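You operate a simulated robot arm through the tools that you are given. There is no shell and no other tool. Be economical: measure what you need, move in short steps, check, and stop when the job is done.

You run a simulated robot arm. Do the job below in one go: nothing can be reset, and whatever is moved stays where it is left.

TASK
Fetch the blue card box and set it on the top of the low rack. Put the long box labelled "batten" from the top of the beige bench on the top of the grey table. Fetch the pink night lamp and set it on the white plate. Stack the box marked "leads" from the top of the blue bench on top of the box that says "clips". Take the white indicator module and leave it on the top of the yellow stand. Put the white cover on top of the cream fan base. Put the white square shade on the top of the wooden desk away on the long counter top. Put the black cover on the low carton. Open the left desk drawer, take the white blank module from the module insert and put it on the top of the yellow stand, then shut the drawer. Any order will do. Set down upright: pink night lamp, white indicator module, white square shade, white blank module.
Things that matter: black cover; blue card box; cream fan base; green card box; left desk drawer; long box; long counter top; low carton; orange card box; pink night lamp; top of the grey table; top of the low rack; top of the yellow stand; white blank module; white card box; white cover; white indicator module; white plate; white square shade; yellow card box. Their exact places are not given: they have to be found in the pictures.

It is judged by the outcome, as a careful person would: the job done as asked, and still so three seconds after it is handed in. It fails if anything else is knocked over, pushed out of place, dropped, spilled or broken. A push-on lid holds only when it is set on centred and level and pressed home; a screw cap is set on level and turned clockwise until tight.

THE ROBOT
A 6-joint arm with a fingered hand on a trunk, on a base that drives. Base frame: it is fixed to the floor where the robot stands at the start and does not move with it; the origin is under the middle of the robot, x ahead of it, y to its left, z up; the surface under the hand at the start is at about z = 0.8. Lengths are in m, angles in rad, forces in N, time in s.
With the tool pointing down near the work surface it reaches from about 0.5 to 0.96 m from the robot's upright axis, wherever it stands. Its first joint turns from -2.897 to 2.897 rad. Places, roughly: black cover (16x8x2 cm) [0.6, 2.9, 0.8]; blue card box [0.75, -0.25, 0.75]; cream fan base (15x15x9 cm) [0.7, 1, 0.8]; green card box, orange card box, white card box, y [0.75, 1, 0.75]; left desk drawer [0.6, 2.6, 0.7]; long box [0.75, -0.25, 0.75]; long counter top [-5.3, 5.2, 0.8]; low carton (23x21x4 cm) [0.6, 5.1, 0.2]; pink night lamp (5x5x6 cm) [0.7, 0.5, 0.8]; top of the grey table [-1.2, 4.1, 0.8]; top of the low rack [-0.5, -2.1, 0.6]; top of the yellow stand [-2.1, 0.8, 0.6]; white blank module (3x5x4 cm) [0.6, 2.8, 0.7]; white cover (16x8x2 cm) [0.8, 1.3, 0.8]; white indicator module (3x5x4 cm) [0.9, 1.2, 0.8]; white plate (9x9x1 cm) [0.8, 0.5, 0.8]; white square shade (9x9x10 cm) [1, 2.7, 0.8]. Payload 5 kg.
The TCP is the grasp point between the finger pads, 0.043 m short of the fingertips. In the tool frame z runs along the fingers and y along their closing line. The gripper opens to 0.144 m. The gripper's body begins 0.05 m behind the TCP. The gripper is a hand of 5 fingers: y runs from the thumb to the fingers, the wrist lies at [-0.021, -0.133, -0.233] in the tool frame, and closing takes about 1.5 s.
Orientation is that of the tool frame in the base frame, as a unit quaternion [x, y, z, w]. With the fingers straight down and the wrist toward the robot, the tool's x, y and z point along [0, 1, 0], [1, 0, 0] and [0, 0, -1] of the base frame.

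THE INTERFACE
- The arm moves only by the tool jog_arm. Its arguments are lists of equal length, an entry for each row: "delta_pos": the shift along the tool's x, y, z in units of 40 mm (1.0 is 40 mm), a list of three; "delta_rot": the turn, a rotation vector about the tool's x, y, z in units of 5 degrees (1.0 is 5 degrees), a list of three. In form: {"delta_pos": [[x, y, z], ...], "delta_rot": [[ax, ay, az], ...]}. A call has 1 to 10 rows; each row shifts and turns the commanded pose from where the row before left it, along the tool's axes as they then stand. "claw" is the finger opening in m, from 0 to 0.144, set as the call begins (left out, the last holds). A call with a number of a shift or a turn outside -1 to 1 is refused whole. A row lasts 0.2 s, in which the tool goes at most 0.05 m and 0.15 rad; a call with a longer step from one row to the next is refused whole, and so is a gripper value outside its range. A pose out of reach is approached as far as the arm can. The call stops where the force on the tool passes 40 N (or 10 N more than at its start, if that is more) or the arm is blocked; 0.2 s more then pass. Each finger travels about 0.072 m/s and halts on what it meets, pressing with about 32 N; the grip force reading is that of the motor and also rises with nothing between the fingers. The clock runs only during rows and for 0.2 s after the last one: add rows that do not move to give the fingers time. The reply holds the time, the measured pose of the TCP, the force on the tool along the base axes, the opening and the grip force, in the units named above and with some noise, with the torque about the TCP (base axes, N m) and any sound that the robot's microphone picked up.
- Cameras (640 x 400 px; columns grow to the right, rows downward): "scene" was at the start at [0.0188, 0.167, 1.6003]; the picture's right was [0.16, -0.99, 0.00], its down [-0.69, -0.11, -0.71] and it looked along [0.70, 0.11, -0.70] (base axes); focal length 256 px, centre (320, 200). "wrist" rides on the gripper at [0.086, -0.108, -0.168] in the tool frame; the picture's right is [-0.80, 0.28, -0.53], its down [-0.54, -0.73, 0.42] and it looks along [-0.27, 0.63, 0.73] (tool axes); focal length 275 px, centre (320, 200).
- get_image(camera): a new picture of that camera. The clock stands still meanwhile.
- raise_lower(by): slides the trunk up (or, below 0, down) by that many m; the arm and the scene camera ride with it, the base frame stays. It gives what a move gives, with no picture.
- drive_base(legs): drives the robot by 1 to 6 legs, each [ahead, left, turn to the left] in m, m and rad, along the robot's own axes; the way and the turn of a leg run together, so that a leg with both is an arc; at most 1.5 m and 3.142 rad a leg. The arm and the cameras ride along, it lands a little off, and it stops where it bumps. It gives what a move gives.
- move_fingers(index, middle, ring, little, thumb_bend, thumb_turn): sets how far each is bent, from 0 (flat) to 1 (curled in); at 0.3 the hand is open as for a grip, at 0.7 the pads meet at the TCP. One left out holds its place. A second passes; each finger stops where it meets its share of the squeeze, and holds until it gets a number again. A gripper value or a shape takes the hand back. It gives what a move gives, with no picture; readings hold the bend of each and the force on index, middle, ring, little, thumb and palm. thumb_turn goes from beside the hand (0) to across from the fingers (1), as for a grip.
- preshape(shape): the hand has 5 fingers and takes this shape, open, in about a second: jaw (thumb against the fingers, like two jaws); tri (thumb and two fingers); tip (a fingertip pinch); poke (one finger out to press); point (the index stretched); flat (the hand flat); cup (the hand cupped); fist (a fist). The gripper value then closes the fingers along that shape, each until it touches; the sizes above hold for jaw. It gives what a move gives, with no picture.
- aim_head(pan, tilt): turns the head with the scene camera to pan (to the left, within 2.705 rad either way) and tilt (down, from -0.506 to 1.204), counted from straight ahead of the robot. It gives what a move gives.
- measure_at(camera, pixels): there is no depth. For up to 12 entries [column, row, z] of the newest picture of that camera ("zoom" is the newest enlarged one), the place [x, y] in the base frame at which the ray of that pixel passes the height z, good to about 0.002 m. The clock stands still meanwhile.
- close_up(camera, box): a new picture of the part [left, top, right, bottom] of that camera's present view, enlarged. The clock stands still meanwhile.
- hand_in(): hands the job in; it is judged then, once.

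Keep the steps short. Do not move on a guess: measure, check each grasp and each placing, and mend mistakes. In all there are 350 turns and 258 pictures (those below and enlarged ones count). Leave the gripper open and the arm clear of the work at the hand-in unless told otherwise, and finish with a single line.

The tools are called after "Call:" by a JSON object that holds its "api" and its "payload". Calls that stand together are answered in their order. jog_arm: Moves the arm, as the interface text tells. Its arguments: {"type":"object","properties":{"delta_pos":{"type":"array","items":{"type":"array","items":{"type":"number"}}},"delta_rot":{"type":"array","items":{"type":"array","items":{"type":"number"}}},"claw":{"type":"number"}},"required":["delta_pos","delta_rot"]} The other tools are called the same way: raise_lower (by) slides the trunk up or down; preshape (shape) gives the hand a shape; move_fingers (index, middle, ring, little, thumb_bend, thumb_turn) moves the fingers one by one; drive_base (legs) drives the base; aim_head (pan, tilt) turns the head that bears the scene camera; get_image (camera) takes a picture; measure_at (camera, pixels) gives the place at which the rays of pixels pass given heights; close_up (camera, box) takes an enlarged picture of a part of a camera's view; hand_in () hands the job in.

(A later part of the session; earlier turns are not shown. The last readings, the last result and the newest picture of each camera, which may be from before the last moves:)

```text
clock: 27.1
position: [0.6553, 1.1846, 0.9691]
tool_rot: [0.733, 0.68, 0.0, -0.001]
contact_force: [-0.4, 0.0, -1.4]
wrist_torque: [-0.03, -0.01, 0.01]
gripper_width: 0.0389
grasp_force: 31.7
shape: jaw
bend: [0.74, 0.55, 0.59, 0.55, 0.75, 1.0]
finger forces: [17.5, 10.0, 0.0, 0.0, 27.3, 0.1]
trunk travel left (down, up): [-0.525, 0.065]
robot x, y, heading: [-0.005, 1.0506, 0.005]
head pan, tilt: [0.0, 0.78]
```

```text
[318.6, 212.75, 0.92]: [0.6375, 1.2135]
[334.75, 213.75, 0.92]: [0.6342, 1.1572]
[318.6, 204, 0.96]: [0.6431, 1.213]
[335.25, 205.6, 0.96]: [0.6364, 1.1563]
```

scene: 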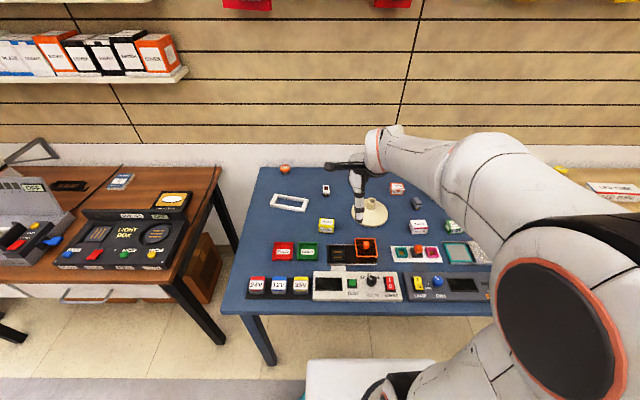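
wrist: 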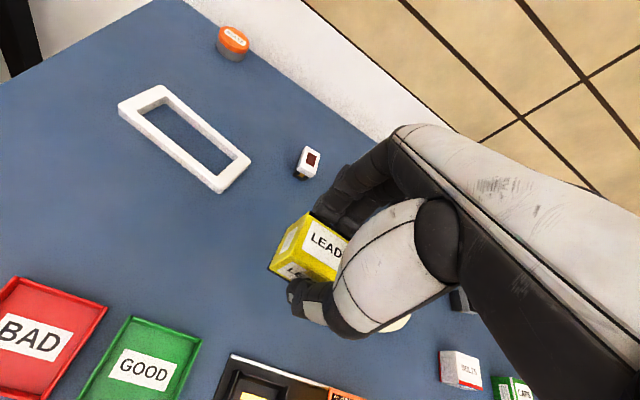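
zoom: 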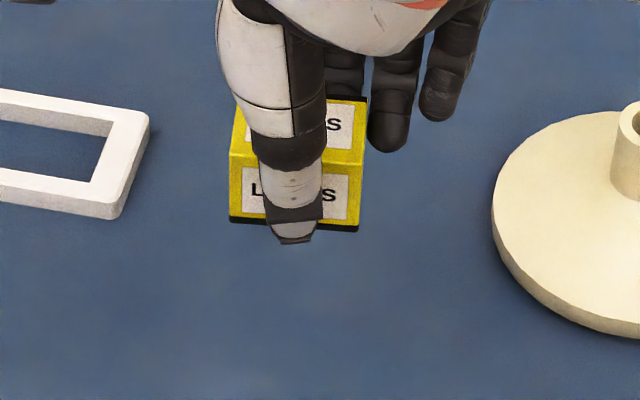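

The box is centred about 4 mm ahead of the TCP. I rise 3 cm and move so that it is over CLIPS.

Call:
{"api": "jog_arm", "payload": {"delta_pos": [[0, 0, -0.75]], "delta_rot": [[0, 0, 0]]}}

Call:
{"api": "jog_arm", "payload": {"delta_pos": [[-0.7557, 0.6014, 0], [-0.7557, 0.6014, 0], [-0.7557, 0.6014, 0], [-0.7557, 0.6014, 0], [-0.7557, 0.6014, 0], [-0.7557, 0.6014, 0], [-0.7557, 0.6014, 0], [-0.7557, 0.6014, 0], [-0.7557, 0.6014, 0], [-0.7557, 0.6014, 0]], "delta_rot": [[0, 0, 0], [0, 0, 0], [0, 0, 0], [0, 0, 0], [0, 0, 0], [0, 0, 0], [0, 0, 0], [0, 0, 0], [0, 0, 0], [0, 0, -0.1]]}}

Call:
{"api": "get_image", "payload": {"camera": "scene"}}

Call:
{"api": "get_image", "payload": {"camera": "wrist"}}

```text
clock: 27.5
position: [0.655, 1.1857, 0.9988]
tool_rot: [0.734, 0.679, 0.0, -0.001]
contact_force: [-1.1, -0.6, -2.3]
wrist_torque: [0.02, 0.02, -0.03]
gripper_width: 0.039
grasp_force: 32.0
shape: jaw
bend: [0.74, 0.55, 0.59, 0.55, 0.75, 1.0]
finger forces: [17.2, 9.9, 0.1, 0.0, 27.4, 0.0]
trunk travel left (down, up): [-0.525, 0.065]
robot x, y, heading: [-0.0031, 1.0544, 0.008]
head pan, tilt: [0.0, 0.78]
```

```text
clock: 29.7
position: [0.8737, 0.8647, 0.9967]
tool_rot: [0.73, 0.684, 0.0, -0.001]
contact_force: [0.3, 0.6, 0.0]
wrist_torque: [0.05, 0.02, 0.02]
gripper_width: 0.0385
grasp_force: 31.9
shape: jaw
bend: [0.74, 0.55, 0.59, 0.55, 0.75, 1.0]
finger forces: [17.3, 10.0, 0.0, 0.1, 27.4, 0.0]
trunk travel left (down, up): [-0.525, 0.065]
robot x, y, heading: [-0.0026, 1.0487, 0.007]
head pan, tilt: [0.0, 0.78]
```

```text
223 pictures are left
```

scene: 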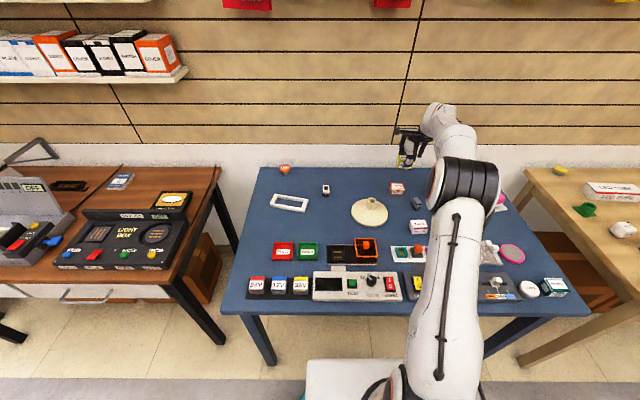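

```text
222 pictures are left
```

wrist: 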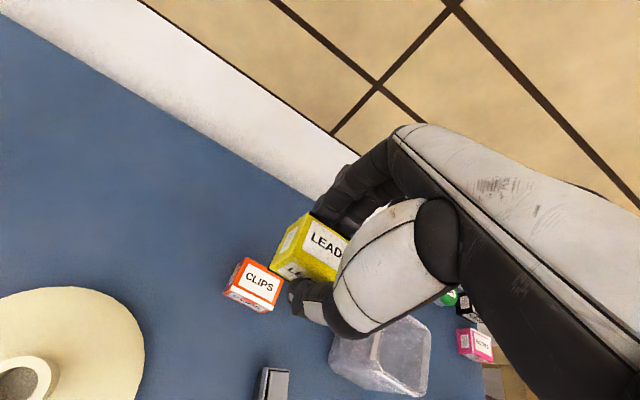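

The bin is close to the hand's right side. I measure its rim before descending.

Call:
{"api": "measure_at", "payload": {"camera": "wrist", "pixels": [[332, 340, 0.91], [372, 362, 0.91], [382, 318, 0.91], [425, 326, 0.91]]}}

Call:
{"api": "close_up", "payload": {"camera": "scene", "box": [360, 110, 520, 210]}}

```text
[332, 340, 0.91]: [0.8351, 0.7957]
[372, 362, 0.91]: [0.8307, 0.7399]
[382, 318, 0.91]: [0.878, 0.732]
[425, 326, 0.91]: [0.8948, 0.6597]
```

```text
4.00 times, centred on (440, 160) of scene
```

zoom: 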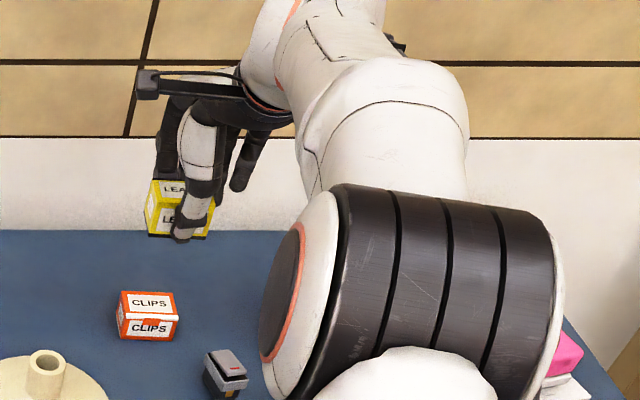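

The bin's left side is at about y≤0.735, which leaves several cm of clearance. I descend to just above CLIPS.

Call:
{"api": "jog_arm", "payload": {"delta_pos": [[0, 0, 0.8], [0, 0, 0.8], [0, 0, 0.7]], "delta_rot": [[0, 0, 0], [0, 0, 0], [0, 0, 0]]}}

Call:
{"api": "close_up", "payload": {"camera": "scene", "box": [360, 150, 440, 200]}}

Call:
{"api": "get_image", "payload": {"camera": "wrist"}}

```text
clock: 30.5
position: [0.8728, 0.8661, 0.9059]
tool_rot: [0.731, 0.682, 0.0, 0.0]
contact_force: [0.2, 0.0, -0.6]
wrist_torque: [-0.02, 0.07, -0.03]
gripper_width: 0.0388
grasp_force: 31.9
shape: jaw
bend: [0.74, 0.55, 0.59, 0.55, 0.75, 1.0]
finger forces: [17.2, 10.0, 0.0, 0.0, 27.2, 0.0]
trunk travel left (down, up): [-0.525, 0.065]
robot x, y, heading: [-0.0029, 1.0533, 0.006]
head pan, tilt: [0.0, 0.78]
```

```text
8.00 times, centred on (400, 175) of scene
```

zoom: 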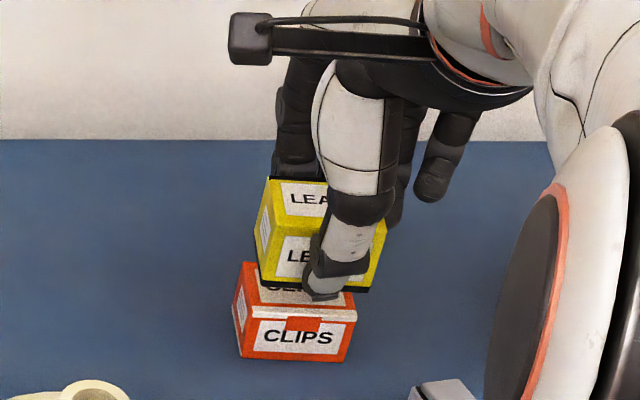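

```text
219 pictures are left
```

wrist: 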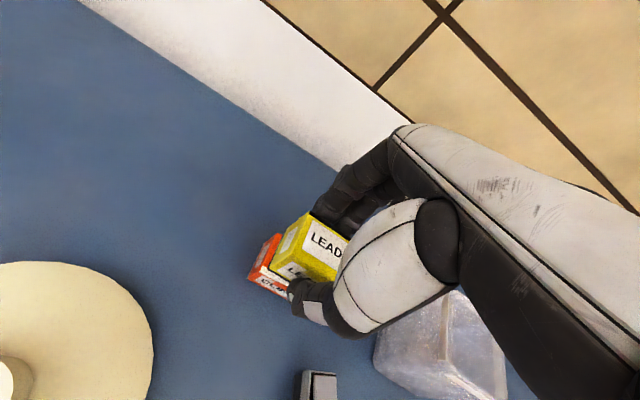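

I measure the held box's bottom front edge against CLIPS's top.

Call:
{"api": "measure_at", "payload": {"camera": "zoom", "pixels": [[259, 281, 0.857], [371, 292, 0.857], [240, 356, 0.8], [341, 362, 0.8], [243, 262, 0.84], [266, 180, 0.897]]}}

```text
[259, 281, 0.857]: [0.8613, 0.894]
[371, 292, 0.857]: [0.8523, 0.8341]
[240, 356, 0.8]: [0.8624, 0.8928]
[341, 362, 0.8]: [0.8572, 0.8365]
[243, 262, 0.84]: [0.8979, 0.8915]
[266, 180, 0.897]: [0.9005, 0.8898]
```

Aligned within 2-3 mm. I lower gently to contact.

Call:
{"api": "jog_arm", "payload": {"delta_pos": [[0, 0.05, 0.2], [0, 0, 0.1], [0, 0, 0.05], [0, 0, 0.05], [0, 0, 0.04]], "delta_rot": [[0, 0, 0], [0, 0, 0], [0, 0, 0], [0, 0, 0], [0, 0, 0]]}}

```text
clock: 31.7
position: [0.8758, 0.8652, 0.8889]
tool_rot: [0.731, 0.682, -0.001, 0.0]
contact_force: [-0.5, -1.0, -1.4]
wrist_torque: [-0.01, -0.01, 0.02]
gripper_width: 0.0388
grasp_force: 32.4
shape: jaw
bend: [0.74, 0.55, 0.59, 0.55, 0.75, 1.0]
finger forces: [17.4, 9.9, 0.0, 0.1, 27.4, 0.0]
trunk travel left (down, up): [-0.525, 0.065]
robot x, y, heading: [-0.0052, 1.052, 0.003]
head pan, tilt: [0.0, 0.78]
```

No contact yet, so I continue in 1.5 mm steps.

Call:
{"api": "jog_arm", "payload": {"delta_pos": [[0, 0, 0.04], [0, 0, 0.04]], "delta_rot": [[0, 0, 0], [0, 0, 0]]}}

Call:
{"api": "close_up", "payload": {"camera": "scene", "box": [360, 150, 440, 200]}}

```text
clock: 32.3
position: [0.8751, 0.8641, 0.8865]
tool_rot: [0.73, 0.683, 0.0, 0.0]
contact_force: [-0.6, -0.5, -0.9]
wrist_torque: [0.01, -0.01, 0.01]
gripper_width: 0.0386
grasp_force: 32.2
shape: jaw
bend: [0.74, 0.55, 0.59, 0.55, 0.75, 1.0]
finger forces: [17.3, 10.1, 0.1, 0.0, 27.3, 0.0]
trunk travel left (down, up): [-0.525, 0.065]
robot x, y, heading: [-0.0018, 1.0497, 0.002]
head pan, tilt: [0.0, 0.78]
```

```text
8.00 times, centred on (400, 175) of scene
```

zoom: 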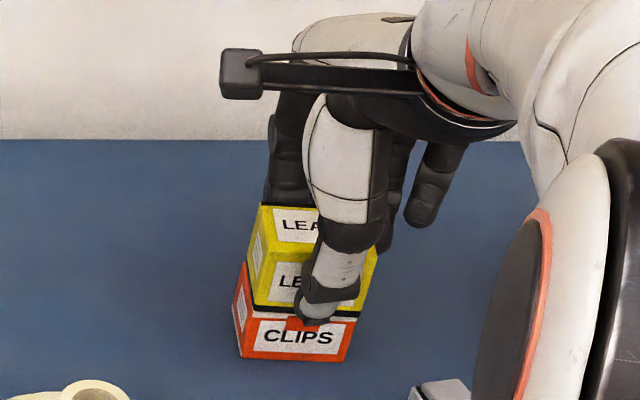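

Call:
{"api": "jog_arm", "payload": {"delta_pos": [[0, 0, 0.03], [0, 0, 0.03], [0, 0, 0.03]], "delta_rot": [[0, 0, 0], [0, 0, 0], [0, 0, 0]]}}

```text
clock: 33.1
position: [0.8767, 0.8667, 0.8835]
tool_rot: [0.731, 0.683, 0.001, 0.001]
contact_force: [-0.8, -0.5, 2.3]
wrist_torque: [0.0, -0.06, 0.01]
gripper_width: 0.0388
grasp_force: 32.2
shape: jaw
bend: [0.74, 0.55, 0.59, 0.55, 0.75, 1.0]
finger forces: [17.3, 10.0, 0.1, 0.1, 27.8, 0.1]
trunk travel left (down, up): [-0.525, 0.065]
robot x, y, heading: [-0.0069, 1.0475, 0.002]
head pan, tilt: [0.0, 0.78]
```

First contact. I press 1 mm more, then open and rise straight up.

Call:
{"api": "jog_arm", "payload": {"delta_pos": [[0, 0, 0.03], [0, 0, 0]], "delta_rot": [[0, 0, 0], [0, 0, 0]]}}

Call:
{"api": "jog_arm", "payload": {"delta_pos": [[0, 0, 0], [0, 0, 0], [0, 0, 0], [0, 0, 0], [0, 0, 0]], "delta_rot": [[0, 0, 0], [0, 0, 0], [0, 0, 0], [0, 0, 0], [0, 0, 0]], "claw": 0.09}}

Call:
{"api": "close_up", "payload": {"camera": "scene", "box": [360, 150, 440, 200]}}

```text
clock: 33.7
position: [0.8755, 0.8654, 0.8835]
tool_rot: [0.73, 0.683, 0.0, 0.001]
contact_force: [-1.0, -0.3, 8.8]
wrist_torque: [-0.02, -0.17, 0.02]
gripper_width: 0.039
grasp_force: 32.1
shape: jaw
bend: [0.74, 0.55, 0.59, 0.55, 0.75, 1.0]
finger forces: [17.5, 10.4, 0.0, 0.1, 28.6, 0.0]
trunk travel left (down, up): [-0.525, 0.065]
robot x, y, heading: [-0.003, 1.0473, 0.003]
head pan, tilt: [0.0, 0.78]
```

```text
clock: 34.9
position: [0.8755, 0.8663, 0.8812]
tool_rot: [0.731, 0.683, 0.0, 0.001]
contact_force: [0.4, -1.0, -0.1]
wrist_torque: [0.01, -0.03, 0.0]
gripper_width: 0.0893
grasp_force: 0.1
shape: jaw
bend: [0.28, 0.4, 0.37, 0.4, 0.64, 1.0]
finger forces: [0.0, 0.0, 0.0, 0.1, 0.1, 0.0]
trunk travel left (down, up): [-0.525, 0.065]
robot x, y, heading: [-0.0072, 1.0517, 0.007]
head pan, tilt: [0.0, 0.78]
```

```text
8.00 times, centred on (400, 175) of scene
```

zoom: 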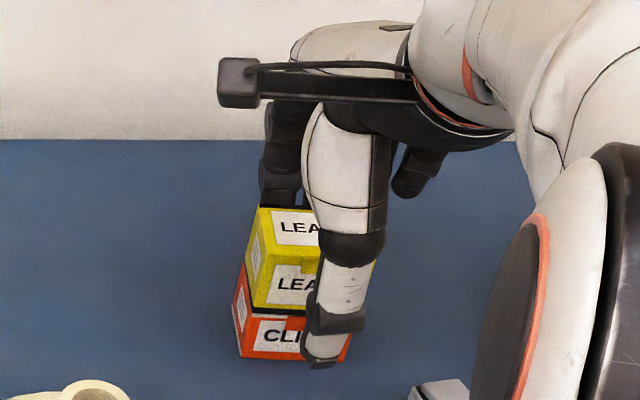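

LEADS sits on CLIPS. I rise and travel toward the white frame cover at about (0.799, 1.344).

Call:
{"api": "jog_arm", "payload": {"delta_pos": [[0, 0, -0.5], [0, 0, -1], [0, 0, -1], [0, 0, -1], [0, 0, -0.5]], "delta_rot": [[0, 0, 0], [0, 0, 0], [0, 0, 0], [0, 0, 0], [0, 0, 0]]}}

Call:
{"api": "jog_arm", "payload": {"delta_pos": [[0.9825, -0.234, 0], [0.9825, -0.234, 0], [0.9825, -0.234, 0], [0.9825, -0.234, 0], [0.9825, -0.234, 0], [0.9825, -0.234, 0], [0.9825, -0.234, 0], [0.9825, -0.234, 0], [0.9825, -0.234, 0]], "delta_rot": [[0, 0, 0], [0, 0, 0], [0, 0, 0], [0, 0, 0], [0, 0, 0], [0, 0, 0], [0, 0, 0], [0, 0, 0], [0, 0, 0]], "claw": 0.144}}

Call:
{"api": "get_image", "payload": {"camera": "scene"}}

Call:
{"api": "get_image", "payload": {"camera": "wrist"}}

```text
clock: 36.1
position: [0.8761, 0.8646, 1.0422]
tool_rot: [0.731, 0.683, 0.001, 0.0]
contact_force: [-0.2, -0.2, -0.1]
wrist_torque: [0.01, -0.01, -0.01]
gripper_width: 0.0897
grasp_force: 0.1
shape: jaw
bend: [0.28, 0.4, 0.37, 0.4, 0.64, 1.0]
finger forces: [0.0, 0.0, 0.0, 0.0, 0.1, 0.0]
trunk travel left (down, up): [-0.525, 0.065]
robot x, y, heading: [-0.0049, 1.0549, 0.005]
head pan, tilt: [0.0, 0.78]
```

```text
clock: 38.1
position: [0.8147, 1.2247, 1.0431]
tool_rot: [0.731, 0.682, 0.0, 0.0]
contact_force: [0.8, 0.6, 0.6]
wrist_torque: [0.0, -0.02, -0.01]
gripper_width: 0.1437
grasp_force: 0.0
shape: jaw
bend: [0.3, 0.3, 0.3, 0.3, 0.3, 0.97]
finger forces: [0.0, 0.0, 0.0, 0.1, 0.0, 0.1]
trunk travel left (down, up): [-0.525, 0.065]
robot x, y, heading: [-0.0021, 1.0518, 0.003]
head pan, tilt: [0.0, 0.78]
```

```text
216 pictures are left
```

scene: 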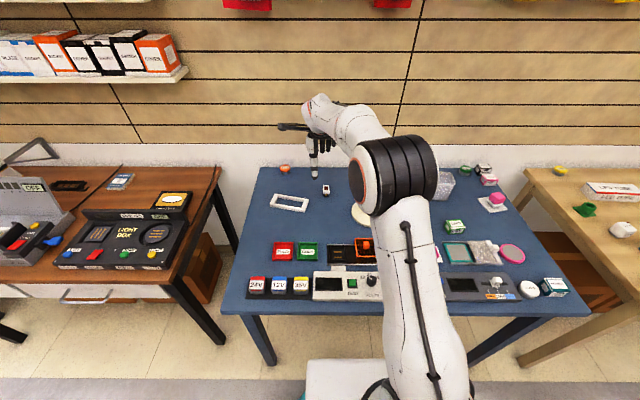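

```text
215 pictures are left
```

wrist: 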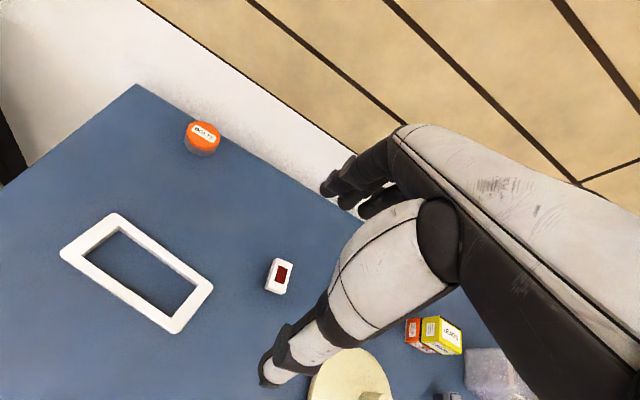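

I take an enlarged frame view and a view of the fan base for measurement.

Call:
{"api": "close_up", "payload": {"camera": "wrist", "box": [40, 190, 296, 350]}}

Call:
{"api": "measure_at", "payload": {"camera": "zoom", "pixels": [[320, 200, 0.82]]}}

Call:
{"api": "close_up", "payload": {"camera": "scene", "box": [264, 175, 344, 225]}}

```text
2.50 times, centred on (168, 270) of wrist
```

zoom: 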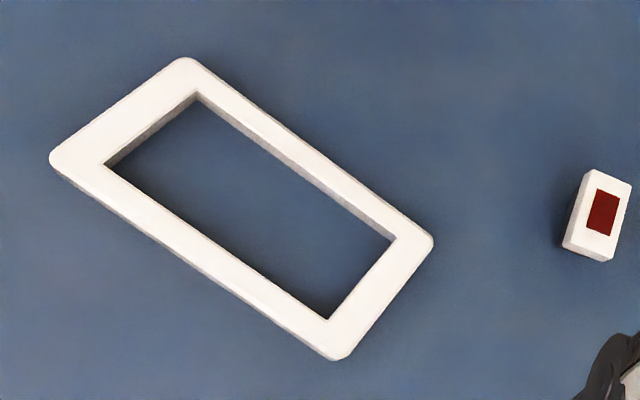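

```text
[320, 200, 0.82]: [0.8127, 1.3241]
```

```text
8.00 times, centred on (304, 200) of scene
```

zoom: 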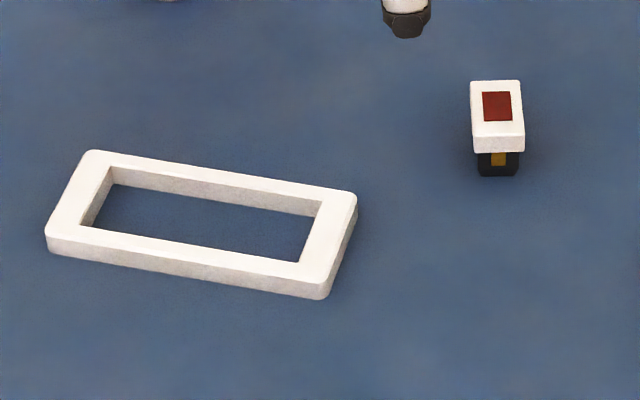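

Call:
{"api": "measure_at", "payload": {"camera": "zoom", "pixels": [[88, 150, 0.815], [354, 193, 0.815], [323, 285, 0.815], [46, 236, 0.815], [48, 252, 0.8], [323, 299, 0.8], [113, 168, 0.815], [323, 202, 0.815], [300, 263, 0.815], [80, 227, 0.815]]}}

Call:
{"api": "measure_at", "payload": {"camera": "wrist", "pixels": [[60, 252.5, 0.815], [113, 213.5, 0.815], [213, 286, 0.815], [173, 333, 0.815], [321, 380, 0.8], [350, 350, 0.8]]}}

```text
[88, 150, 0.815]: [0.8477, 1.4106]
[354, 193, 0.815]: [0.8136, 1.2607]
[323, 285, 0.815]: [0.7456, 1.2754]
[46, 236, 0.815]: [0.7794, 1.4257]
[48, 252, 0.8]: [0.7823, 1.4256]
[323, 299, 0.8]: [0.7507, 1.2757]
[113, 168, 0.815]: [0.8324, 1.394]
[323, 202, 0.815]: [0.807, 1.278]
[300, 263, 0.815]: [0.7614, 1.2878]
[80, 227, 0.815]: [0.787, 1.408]
```

```text
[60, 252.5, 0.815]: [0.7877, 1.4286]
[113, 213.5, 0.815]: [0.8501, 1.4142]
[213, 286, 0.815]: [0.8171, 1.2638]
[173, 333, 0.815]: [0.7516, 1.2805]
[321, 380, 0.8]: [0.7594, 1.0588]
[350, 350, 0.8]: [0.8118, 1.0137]
```

The frame is centred at (0.798, 1.344), yaw -12.7°, about 7 cm wide. I move over it, turn and go partway down.

Call:
{"api": "jog_arm", "payload": {"delta_pos": [[0.98, -0.232, 0], [0.98, -0.232, 0], [0.98, -0.232, 0], [0, 0, 0.5], [0, 0, 0.5], [0, 0, 0.9]], "delta_rot": [[0, 0, 0], [0, 0, 0], [0, 0, 0], [0, 0, 0.88], [0, 0, 0.88], [0, 0, 0]], "claw": 0.13}}

Call:
{"api": "get_image", "payload": {"camera": "wrist"}}

Call:
{"api": "close_up", "payload": {"camera": "scene", "box": [240, 150, 400, 250]}}

```text
clock: 39.5
position: [0.7946, 1.3447, 0.9651]
tool_rot: [0.781, 0.625, 0.0, 0.0]
contact_force: [0.2, -0.2, 0.6]
wrist_torque: [-0.03, 0.01, 0.01]
gripper_width: 0.13
grasp_force: 0.0
shape: jaw
bend: [0.27, 0.32, 0.31, 0.31, 0.39, 0.98]
finger forces: [0.0, 0.1, 0.0, 0.0, 0.0, 0.0]
trunk travel left (down, up): [-0.525, 0.065]
robot x, y, heading: [-0.0032, 1.0532, 0.007]
head pan, tilt: [0.0, 0.78]
```

```text
212 pictures are left
```

wrist: 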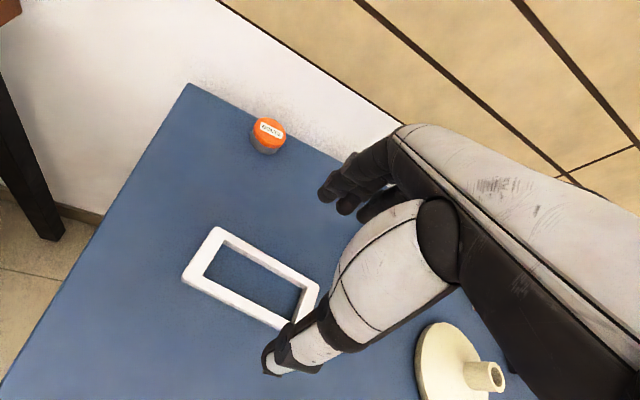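

```text
4.00 times, centred on (320, 200) of scene
```

zoom: 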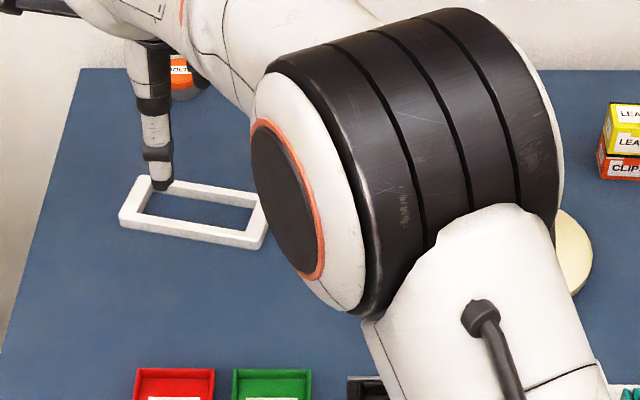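

I descend to z≈0.846.

Call:
{"api": "jog_arm", "payload": {"delta_pos": [[0, 0, 0.8], [0, 0, 0.8], [0, 0, 0.8], [0, 0, 0.55]], "delta_rot": [[0, 0, 0], [0, 0, 0], [0, 0, 0], [0, 0, 0]]}}

Call:
{"api": "get_image", "payload": {"camera": "wrist"}}

```text
clock: 40.5
position: [0.7964, 1.3438, 0.8478]
tool_rot: [0.78, 0.625, 0.0, 0.0]
contact_force: [0.7, 0.3, -0.3]
wrist_torque: [-0.01, 0.04, -0.01]
gripper_width: 0.1306
grasp_force: 0.0
shape: jaw
bend: [0.27, 0.32, 0.31, 0.31, 0.39, 0.98]
finger forces: [0.0, 0.0, 0.1, 0.0, 0.0, 0.1]
trunk travel left (down, up): [-0.525, 0.065]
robot x, y, heading: [-0.0065, 1.0483, 0.008]
head pan, tilt: [0.0, 0.78]
```

```text
210 pictures are left
```

wrist: 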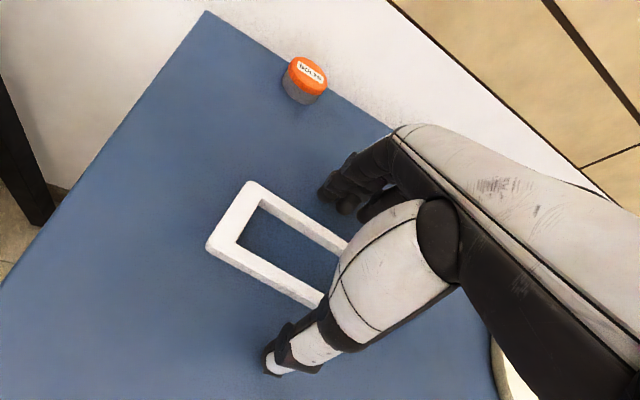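

Call:
{"api": "jog_arm", "payload": {"delta_pos": [[0, 0, 0], [0, 0, 0], [0, 0, 0], [0, 0, 0], [0, 0, 0], [0, 0, 0]], "delta_rot": [[0, 0, 0], [0, 0, 0], [0, 0, 0], [0, 0, 0], [0, 0, 0], [0, 0, 0]], "claw": 0.04}}

Call:
{"api": "get_image", "payload": {"camera": "wrist"}}

```text
clock: 41.9
position: [0.7948, 1.344, 0.8482]
tool_rot: [0.781, 0.624, 0.0, 0.0]
contact_force: [0.1, -0.6, 0.7]
wrist_torque: [-0.02, 0.01, 0.03]
gripper_width: 0.0637
grasp_force: 31.7
shape: jaw
bend: [0.74, 0.47, 0.47, 0.46, 0.72, 1.0]
finger forces: [15.8, 8.4, 3.0, 0.0, 27.2, 0.0]
trunk travel left (down, up): [-0.525, 0.065]
robot x, y, heading: [-0.0068, 1.0496, 0.003]
head pan, tilt: [0.0, 0.78]
```

```text
209 pictures are left
```

wrist: 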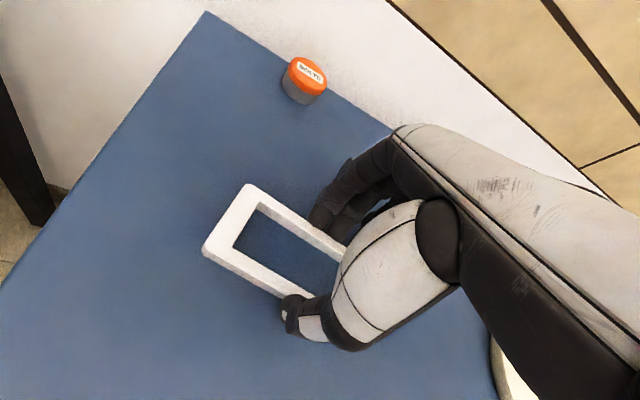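

Gripped (0.064 wide). I lift 14 cm and check the hold and level.

Call:
{"api": "jog_arm", "payload": {"delta_pos": [[0, 0, -0.5], [0, 0, -0.75], [0, 0, -0.75], [0, 0, -0.75], [0, 0, -0.75]], "delta_rot": [[0, 0, 0], [0, 0, 0], [0, 0, 0], [0, 0, 0], [0, 0, 0]]}}

Call:
{"api": "get_image", "payload": {"camera": "wrist"}}

Call:
{"api": "get_image", "payload": {"camera": "scene"}}

```text
clock: 43.1
position: [0.7944, 1.3437, 0.9867]
tool_rot: [0.781, 0.625, -0.001, 0.0]
contact_force: [-0.9, -0.3, -1.5]
wrist_torque: [0.01, -0.04, 0.0]
gripper_width: 0.0636
grasp_force: 32.0
shape: jaw
bend: [0.74, 0.48, 0.49, 0.46, 0.72, 1.0]
finger forces: [16.9, 7.1, 6.0, 0.1, 26.8, 0.0]
trunk travel left (down, up): [-0.525, 0.065]
robot x, y, heading: [-0.0035, 1.0505, 0.01]
head pan, tilt: [0.0, 0.78]
```

```text
208 pictures are left
```

wrist: 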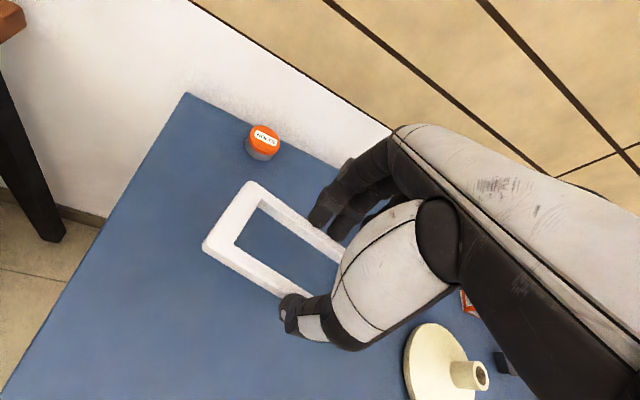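

```text
207 pictures are left
```

scene: 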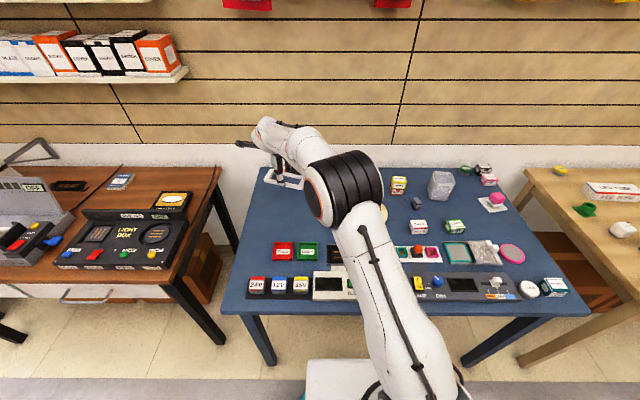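

I measure the held frame's visible corners and, in the wrist view, the stem top at around (481,378).

Call:
{"api": "close_up", "payload": {"camera": "wrist", "box": [190, 165, 382, 285]}}

Call:
{"api": "measure_at", "payload": {"camera": "wrist", "pixels": [[481, 377, 0.89], [488, 377, 0.89], [473, 378, 0.89], [404, 360, 0.805], [441, 323, 0.805], [203, 248, 0.951], [250, 181, 0.951]]}}

```text
3.33 times, centred on (286, 225) of wrist
```

zoom: 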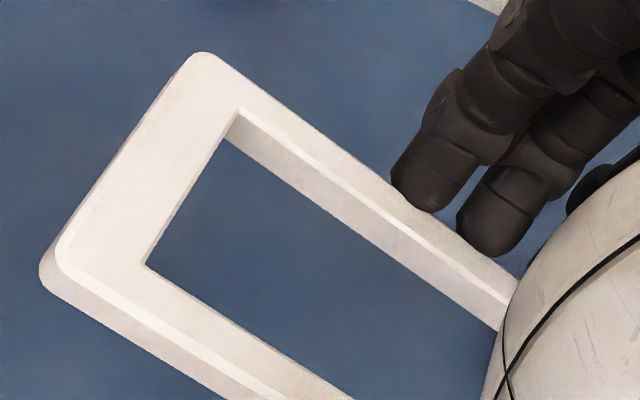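

```text
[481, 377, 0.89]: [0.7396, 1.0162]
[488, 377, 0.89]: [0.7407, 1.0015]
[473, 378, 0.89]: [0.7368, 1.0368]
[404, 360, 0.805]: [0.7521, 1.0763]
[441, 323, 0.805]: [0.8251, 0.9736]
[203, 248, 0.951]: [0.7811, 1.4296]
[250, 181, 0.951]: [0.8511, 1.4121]
```

I measure the fan stem using known scene pixels (371.8, 200.3) for the stem top, and the disc edges at columns 351.5 and 388.5 (row 210) and row 227.5.

Call:
{"api": "measure_at", "payload": {"camera": "scene", "pixels": [[371.8, 200.3, 0.89], [371.8, 200.3, 0.88], [351.5, 211.5, 0.81], [388.5, 211.5, 0.81], [369.5, 227.5, 0.8], [362.5, 200.3, 0.89], [380.8, 200.3, 0.89]]}}

```text
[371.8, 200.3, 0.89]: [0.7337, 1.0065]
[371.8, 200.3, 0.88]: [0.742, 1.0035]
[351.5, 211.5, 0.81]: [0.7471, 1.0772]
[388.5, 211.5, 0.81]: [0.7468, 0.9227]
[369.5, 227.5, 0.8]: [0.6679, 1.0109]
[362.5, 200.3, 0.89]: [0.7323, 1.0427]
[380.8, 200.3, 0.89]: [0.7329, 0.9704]
```

The fan centre is about (0.743, 1.002). I move the frame over it.

Call:
{"api": "jog_arm", "payload": {"delta_pos": [[-0.96, 0.059, 0], [-0.96, 0.059, 0], [-0.96, 0.059, 0], [-0.96, 0.059, 0], [-0.96, 0.059, 0], [-0.96, 0.059, 0], [-0.96, 0.059, 0], [-0.96, 0.059, 0], [-0.96, 0.059, 0]], "delta_rot": [[0, 0, 0], [0, 0, 0], [0, 0, 0], [0, 0, 0], [0, 0, 0], [0, 0, 0], [0, 0, 0], [0, 0, 0], [0, 0, 0]]}}

Call:
{"api": "close_up", "payload": {"camera": "scene", "box": [310, 160, 438, 240]}}

Call:
{"api": "get_image", "payload": {"camera": "wrist"}}

```text
clock: 45.1
position: [0.7412, 1.0015, 0.9862]
tool_rot: [0.781, 0.625, 0.001, 0.001]
contact_force: [0.7, -0.3, -1.0]
wrist_torque: [-0.03, -0.03, -0.03]
gripper_width: 0.0636
grasp_force: 32.0
shape: jaw
bend: [0.74, 0.48, 0.49, 0.46, 0.72, 1.0]
finger forces: [16.7, 6.9, 5.5, 0.1, 26.4, 0.0]
trunk travel left (down, up): [-0.525, 0.065]
robot x, y, heading: [-0.0003, 1.0471, 0.01]
head pan, tilt: [0.0, 0.78]
```

```text
5.00 times, centred on (374, 200) of scene
```

zoom: 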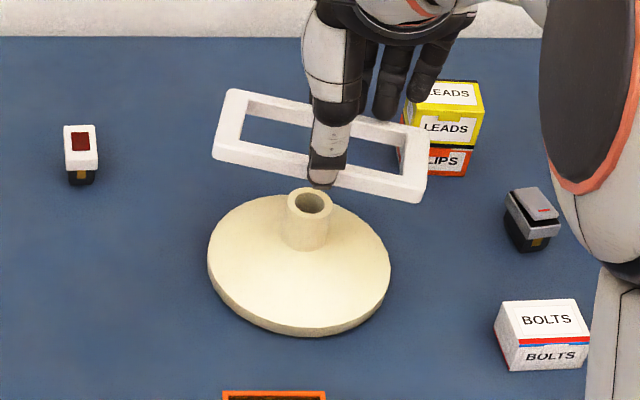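

```text
204 pictures are left
```

wrist: 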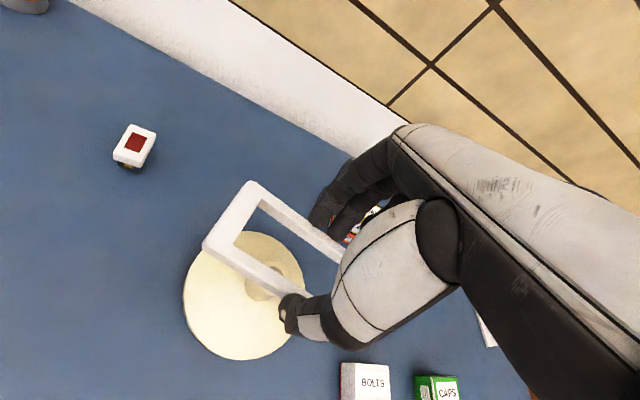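

I measure the frame's corners and the stem in the zoom.

Call:
{"api": "measure_at", "payload": {"camera": "zoom", "pixels": [[231, 89, 0.951], [432, 127, 0.951], [420, 191, 0.951], [213, 151, 0.951], [309, 202, 0.88], [310, 202, 0.885], [207, 257, 0.81], [391, 262, 0.81], [288, 203, 0.88], [331, 203, 0.88], [298, 336, 0.8]]}}

```text
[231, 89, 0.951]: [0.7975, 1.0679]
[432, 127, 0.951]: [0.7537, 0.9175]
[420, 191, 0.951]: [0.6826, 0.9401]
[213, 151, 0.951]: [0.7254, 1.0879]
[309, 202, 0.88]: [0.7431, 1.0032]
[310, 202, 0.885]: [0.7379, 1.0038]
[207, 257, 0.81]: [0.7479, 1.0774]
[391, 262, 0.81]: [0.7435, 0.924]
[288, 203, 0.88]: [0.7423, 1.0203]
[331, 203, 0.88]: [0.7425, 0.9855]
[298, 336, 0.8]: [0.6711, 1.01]
```

The frame's centre is (0.740, 1.003) and the stem's is (0.744, 1.003), so I shift +4 mm. I lower until the frame is just above the stem top.

Call:
{"api": "jog_arm", "payload": {"delta_pos": [[0, 0.1, 0.3], [0, 0, 0.6]], "delta_rot": [[0, 0, 0], [0, 0, 0]]}}

Call:
{"api": "close_up", "payload": {"camera": "scene", "box": [326, 170, 422, 230]}}

Call:
{"api": "close_up", "payload": {"camera": "wrist", "box": [160, 160, 400, 360]}}

```text
clock: 45.7
position: [0.7449, 0.9997, 0.9508]
tool_rot: [0.781, 0.625, 0.0, 0.0]
contact_force: [0.3, 0.3, -0.6]
wrist_torque: [-0.03, 0.03, 0.04]
gripper_width: 0.0637
grasp_force: 32.3
shape: jaw
bend: [0.74, 0.48, 0.49, 0.46, 0.72, 1.0]
finger forces: [16.7, 7.1, 5.6, 0.1, 26.5, 0.0]
trunk travel left (down, up): [-0.525, 0.065]
robot x, y, heading: [-0.0052, 1.0491, 0.005]
head pan, tilt: [0.0, 0.78]
```

```text
6.67 times, centred on (374, 200) of scene
```

zoom: 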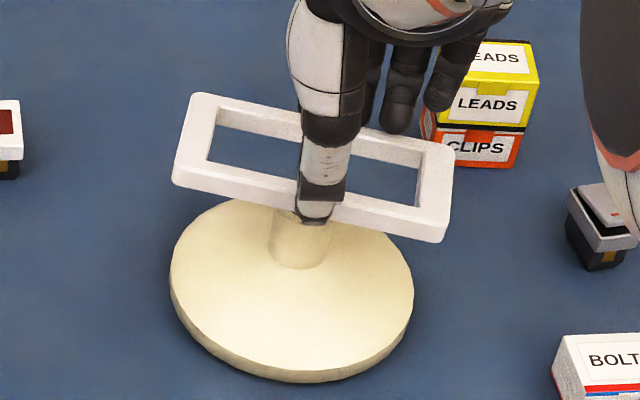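

```text
2.00 times, centred on (280, 260) of wrist
```

zoom: 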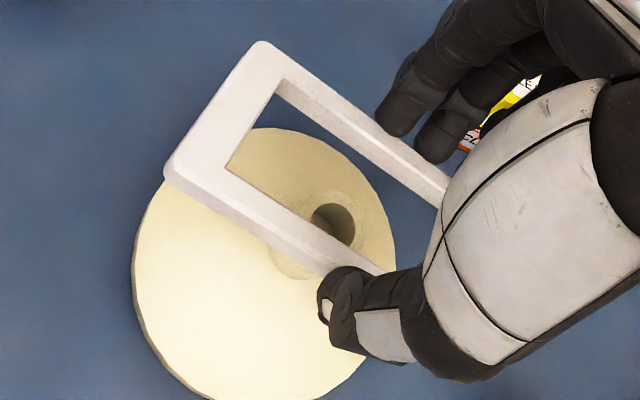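

Call:
{"api": "measure_at", "payload": {"camera": "scene", "pixels": [[355.6, 184.0, 0.9156], [394.2, 192.0, 0.9156], [391.5, 204.4, 0.9156], [352.3, 195.6, 0.9156]]}}

Call:
{"api": "measure_at", "payload": {"camera": "zoom", "pixels": [[334, 222, 0.88], [312, 225, 0.88], [356, 222, 0.88], [226, 170, 0.9156], [278, 92, 0.902], [137, 330, 0.805], [262, 42, 0.9156], [168, 160, 0.9156]]}}

```text
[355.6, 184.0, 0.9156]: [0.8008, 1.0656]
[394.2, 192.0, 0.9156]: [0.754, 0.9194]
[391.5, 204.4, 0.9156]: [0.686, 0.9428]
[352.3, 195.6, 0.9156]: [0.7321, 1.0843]
```

```text
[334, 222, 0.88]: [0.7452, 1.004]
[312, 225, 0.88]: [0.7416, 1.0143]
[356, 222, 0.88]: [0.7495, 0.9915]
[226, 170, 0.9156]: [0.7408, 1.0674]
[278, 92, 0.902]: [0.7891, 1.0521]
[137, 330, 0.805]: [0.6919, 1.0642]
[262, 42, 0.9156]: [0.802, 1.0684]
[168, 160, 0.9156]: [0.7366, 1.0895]
```

The frame centre (0.743, 1.003) and stem centre (0.745, 1.004) agree. I lower over the stem.

Call:
{"api": "jog_arm", "payload": {"delta_pos": [[0, 0.03, 0.3], [0, 0, 0.3], [0, 0, 0.3], [0, 0, 0.2]], "delta_rot": [[0, 0, 0], [0, 0, 0], [0, 0, 0], [0, 0, 0]]}}

Call:
{"api": "close_up", "payload": {"camera": "scene", "box": [326, 170, 422, 230]}}

Call:
{"api": "close_up", "payload": {"camera": "wrist", "box": [160, 160, 400, 360]}}

```text
clock: 46.7
position: [0.7455, 1.0003, 0.9065]
tool_rot: [0.781, 0.625, 0.0, 0.0]
contact_force: [-0.8, 0.0, 0.2]
wrist_torque: [0.02, 0.02, -0.02]
gripper_width: 0.0634
grasp_force: 32.1
shape: jaw
bend: [0.74, 0.48, 0.49, 0.46, 0.72, 1.0]
finger forces: [16.7, 7.0, 5.5, 0.1, 26.4, 0.0]
trunk travel left (down, up): [-0.525, 0.065]
robot x, y, heading: [-0.004, 1.0499, 0.006]
head pan, tilt: [0.0, 0.78]
```

```text
6.67 times, centred on (374, 200) of scene
```

zoom: 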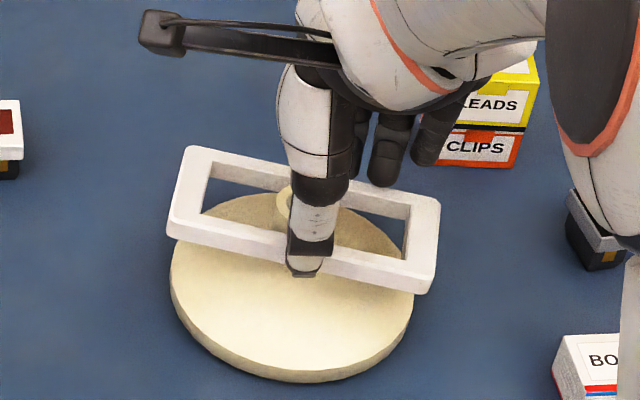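

```text
2.00 times, centred on (280, 260) of wrist
```

zoom: 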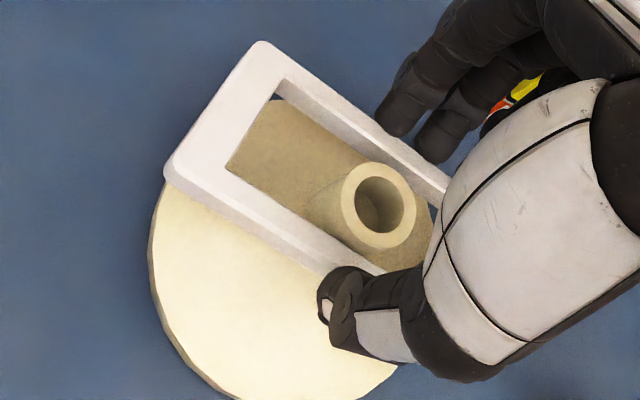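

The stem is inside the opening. I continue down in small steps.

Call:
{"api": "jog_arm", "payload": {"delta_pos": [[0, 0, 0.2], [0, 0, 0.2], [0, 0, 0.1], [0, 0, 0.1]], "delta_rot": [[0, 0, 0], [0, 0, 0], [0, 0, 0], [0, 0, 0]]}}

Call:
{"api": "close_up", "payload": {"camera": "scene", "box": [326, 170, 422, 230]}}

```text
clock: 47.7
position: [0.7459, 1.0001, 0.8873]
tool_rot: [0.78, 0.625, 0.002, 0.003]
contact_force: [-5.6, 1.0, 24.7]
wrist_torque: [-0.17, 0.53, 0.02]
gripper_width: 0.0646
grasp_force: 32.0
shape: jaw
bend: [0.74, 0.48, 0.49, 0.46, 0.72, 1.0]
finger forces: [16.4, 7.7, 11.2, 0.0, 35.4, 0.1]
trunk travel left (down, up): [-0.525, 0.065]
robot x, y, heading: [-0.0037, 1.0545, 0.007]
head pan, tilt: [0.0, 0.78]
```

```text
6.67 times, centred on (374, 200) of scene
```

zoom: 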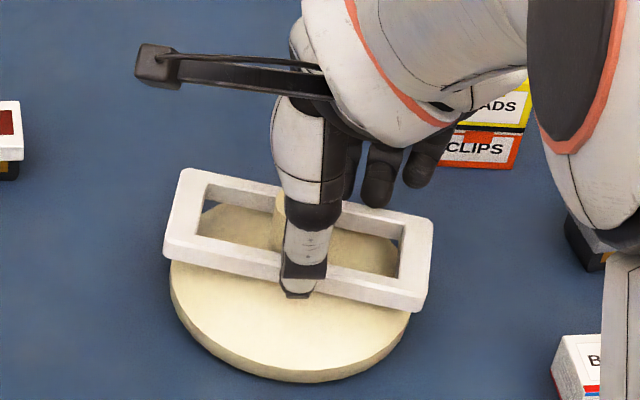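

Contact at z≈0.887. I ease up 2 mm and open.

Call:
{"api": "jog_arm", "payload": {"delta_pos": [[0, 0, -0.1], [0, 0, 0], [0, 0, 0], [0, 0, 0], [0, 0, 0]], "delta_rot": [[0, 0, 0], [0, 0, 0], [0, 0, 0], [0, 0, 0], [0, 0, 0]], "claw": 0.11}}

Call:
{"api": "close_up", "payload": {"camera": "scene", "box": [326, 170, 422, 230]}}

Call:
{"api": "close_up", "payload": {"camera": "wrist", "box": [160, 160, 400, 360]}}

```text
clock: 48.9
position: [0.7465, 1.0005, 0.8866]
tool_rot: [0.781, 0.624, 0.0, 0.0]
contact_force: [-0.4, 0.1, 0.2]
wrist_torque: [-0.02, 0.0, -0.03]
gripper_width: 0.1096
grasp_force: 0.0
shape: jaw
bend: [0.26, 0.35, 0.33, 0.34, 0.55, 0.99]
finger forces: [0.1, 0.1, 0.1, 0.0, 0.0, 0.0]
trunk travel left (down, up): [-0.525, 0.065]
robot x, y, heading: [-0.0057, 1.0526, 0.004]
head pan, tilt: [0.0, 0.78]
```

```text
6.67 times, centred on (374, 200) of scene
```

zoom: 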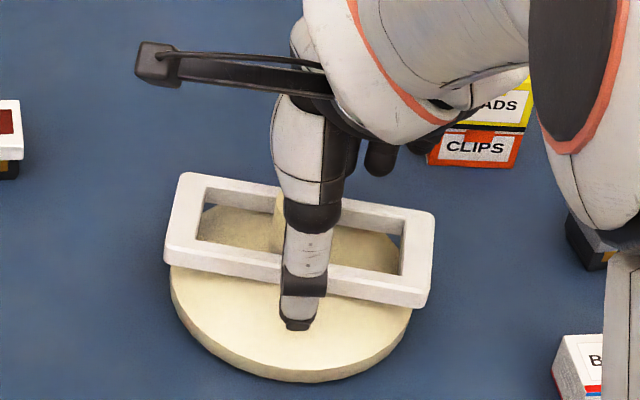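

```text
2.00 times, centred on (280, 260) of wrist
```

zoom: 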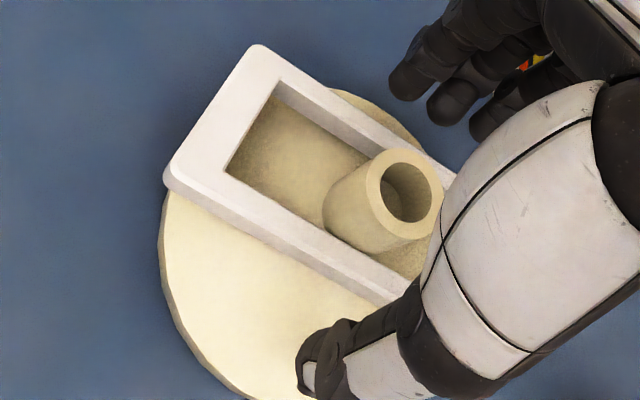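

The frame rests on the fan base around the stem. I rise clear and look at the indicator module.

Call:
{"api": "jog_arm", "payload": {"delta_pos": [[0, 0, -0.6], [0, 0, -1], [0, 0, -1], [0, 0, -1], [0, 0, -0.5]], "delta_rot": [[0, 0, 0], [0, 0, 0], [0, 0, 0], [0, 0, 0], [0, 0, 0]]}}

Call:
{"api": "get_image", "payload": {"camera": "wrist"}}

Call:
{"api": "close_up", "payload": {"camera": "scene", "box": [280, 150, 440, 250]}}

Call:
{"api": "close_up", "payload": {"camera": "scene", "box": [310, 174, 342, 204]}}

```text
clock: 50.1
position: [0.7463, 1.0, 1.0522]
tool_rot: [0.781, 0.624, 0.001, 0.0]
contact_force: [-0.1, -0.1, -0.6]
wrist_torque: [-0.02, -0.02, -0.01]
gripper_width: 0.11
grasp_force: 0.1
shape: jaw
bend: [0.26, 0.35, 0.33, 0.34, 0.55, 0.99]
finger forces: [0.0, 0.1, 0.1, 0.1, 0.0, 0.1]
trunk travel left (down, up): [-0.525, 0.065]
robot x, y, heading: [-0.0013, 1.0539, 0.001]
head pan, tilt: [0.0, 0.78]
```

```text
196 pictures are left
```

wrist: 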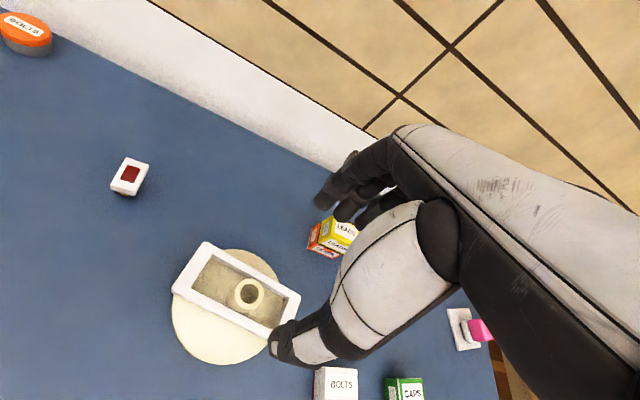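

```text
4.00 times, centred on (360, 200) of scene
```

zoom: 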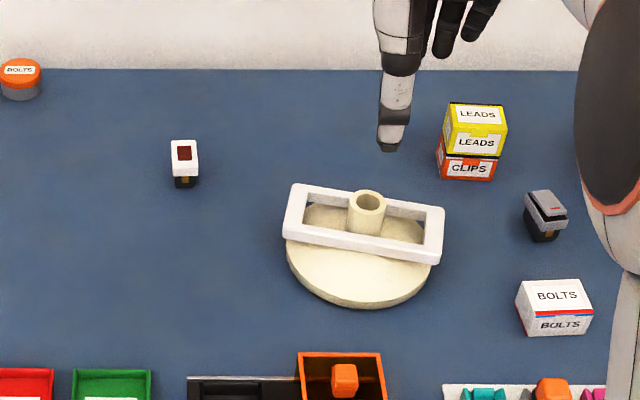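

```text
13.33 times, centred on (326, 189) of scene
```

zoom: 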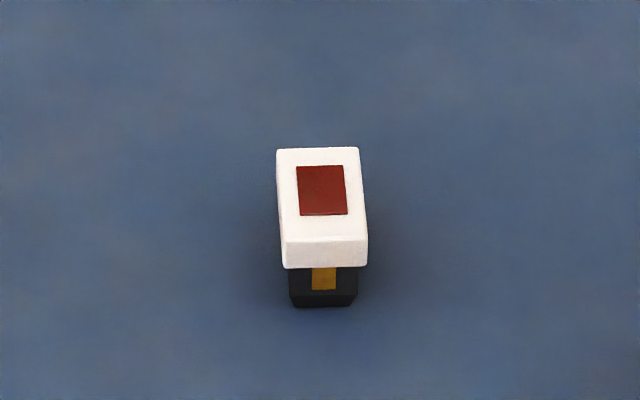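

Call:
{"api": "measure_at", "payload": {"camera": "zoom", "pixels": [[277, 148, 0.838], [358, 147, 0.838], [369, 240, 0.838], [282, 240, 0.838], [290, 305, 0.8], [357, 305, 0.8], [283, 267, 0.825], [368, 267, 0.825]]}}

```text
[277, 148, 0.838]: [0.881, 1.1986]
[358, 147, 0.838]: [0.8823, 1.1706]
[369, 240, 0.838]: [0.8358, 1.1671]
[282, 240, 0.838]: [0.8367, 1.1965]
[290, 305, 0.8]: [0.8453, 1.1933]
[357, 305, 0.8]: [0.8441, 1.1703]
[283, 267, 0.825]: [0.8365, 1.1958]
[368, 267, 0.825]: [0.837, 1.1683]
```

The module's cap is centred at (0.859, 1.183), top at 0.838, yaw about 1°. I move above it.

Call:
{"api": "jog_arm", "payload": {"delta_pos": [[0.843, 0.275, 0], [0.843, 0.275, 0], [0.843, 0.275, 0], [0.843, 0.275, 0], [0.843, 0.275, 0], [0.843, 0.275, 0], [0, 0, 0.9], [0, 0, 0.9], [0, 0, 0.9]], "delta_rot": [[0, 0, 0], [0, 0, 0], [0, 0, 0], [0, 0, 0], [0, 0, 0], [0, 0, 0], [0, 0, -0.92], [0, 0, -0.92], [0, 0, -0.92]], "claw": 0.09}}

Call:
{"api": "close_up", "payload": {"camera": "scene", "box": [280, 150, 376, 210]}}

Call:
{"api": "get_image", "payload": {"camera": "wrist"}}

```text
clock: 52.1
position: [0.8541, 1.1842, 0.9419]
tool_rot: [0.699, 0.715, 0.0, 0.0]
contact_force: [0.0, -0.3, 0.5]
wrist_torque: [-0.03, 0.04, 0.03]
gripper_width: 0.0904
grasp_force: 0.1
shape: jaw
bend: [0.28, 0.4, 0.37, 0.4, 0.64, 1.0]
finger forces: [0.0, 0.0, 0.1, 0.0, 0.0, 0.0]
trunk travel left (down, up): [-0.525, 0.065]
robot x, y, heading: [-0.0037, 1.05, 0.009]
head pan, tilt: [0.0, 0.78]
```

```text
6.67 times, centred on (328, 180) of scene
```

zoom: 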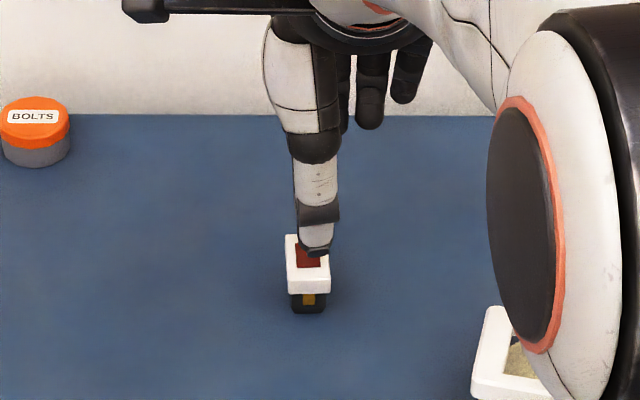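

```text
192 pictures are left
```

wrist: 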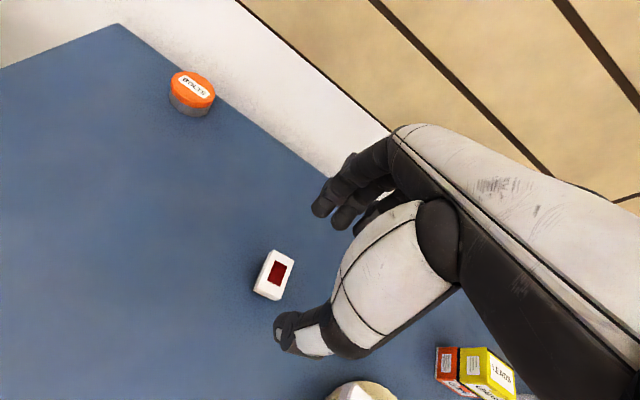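

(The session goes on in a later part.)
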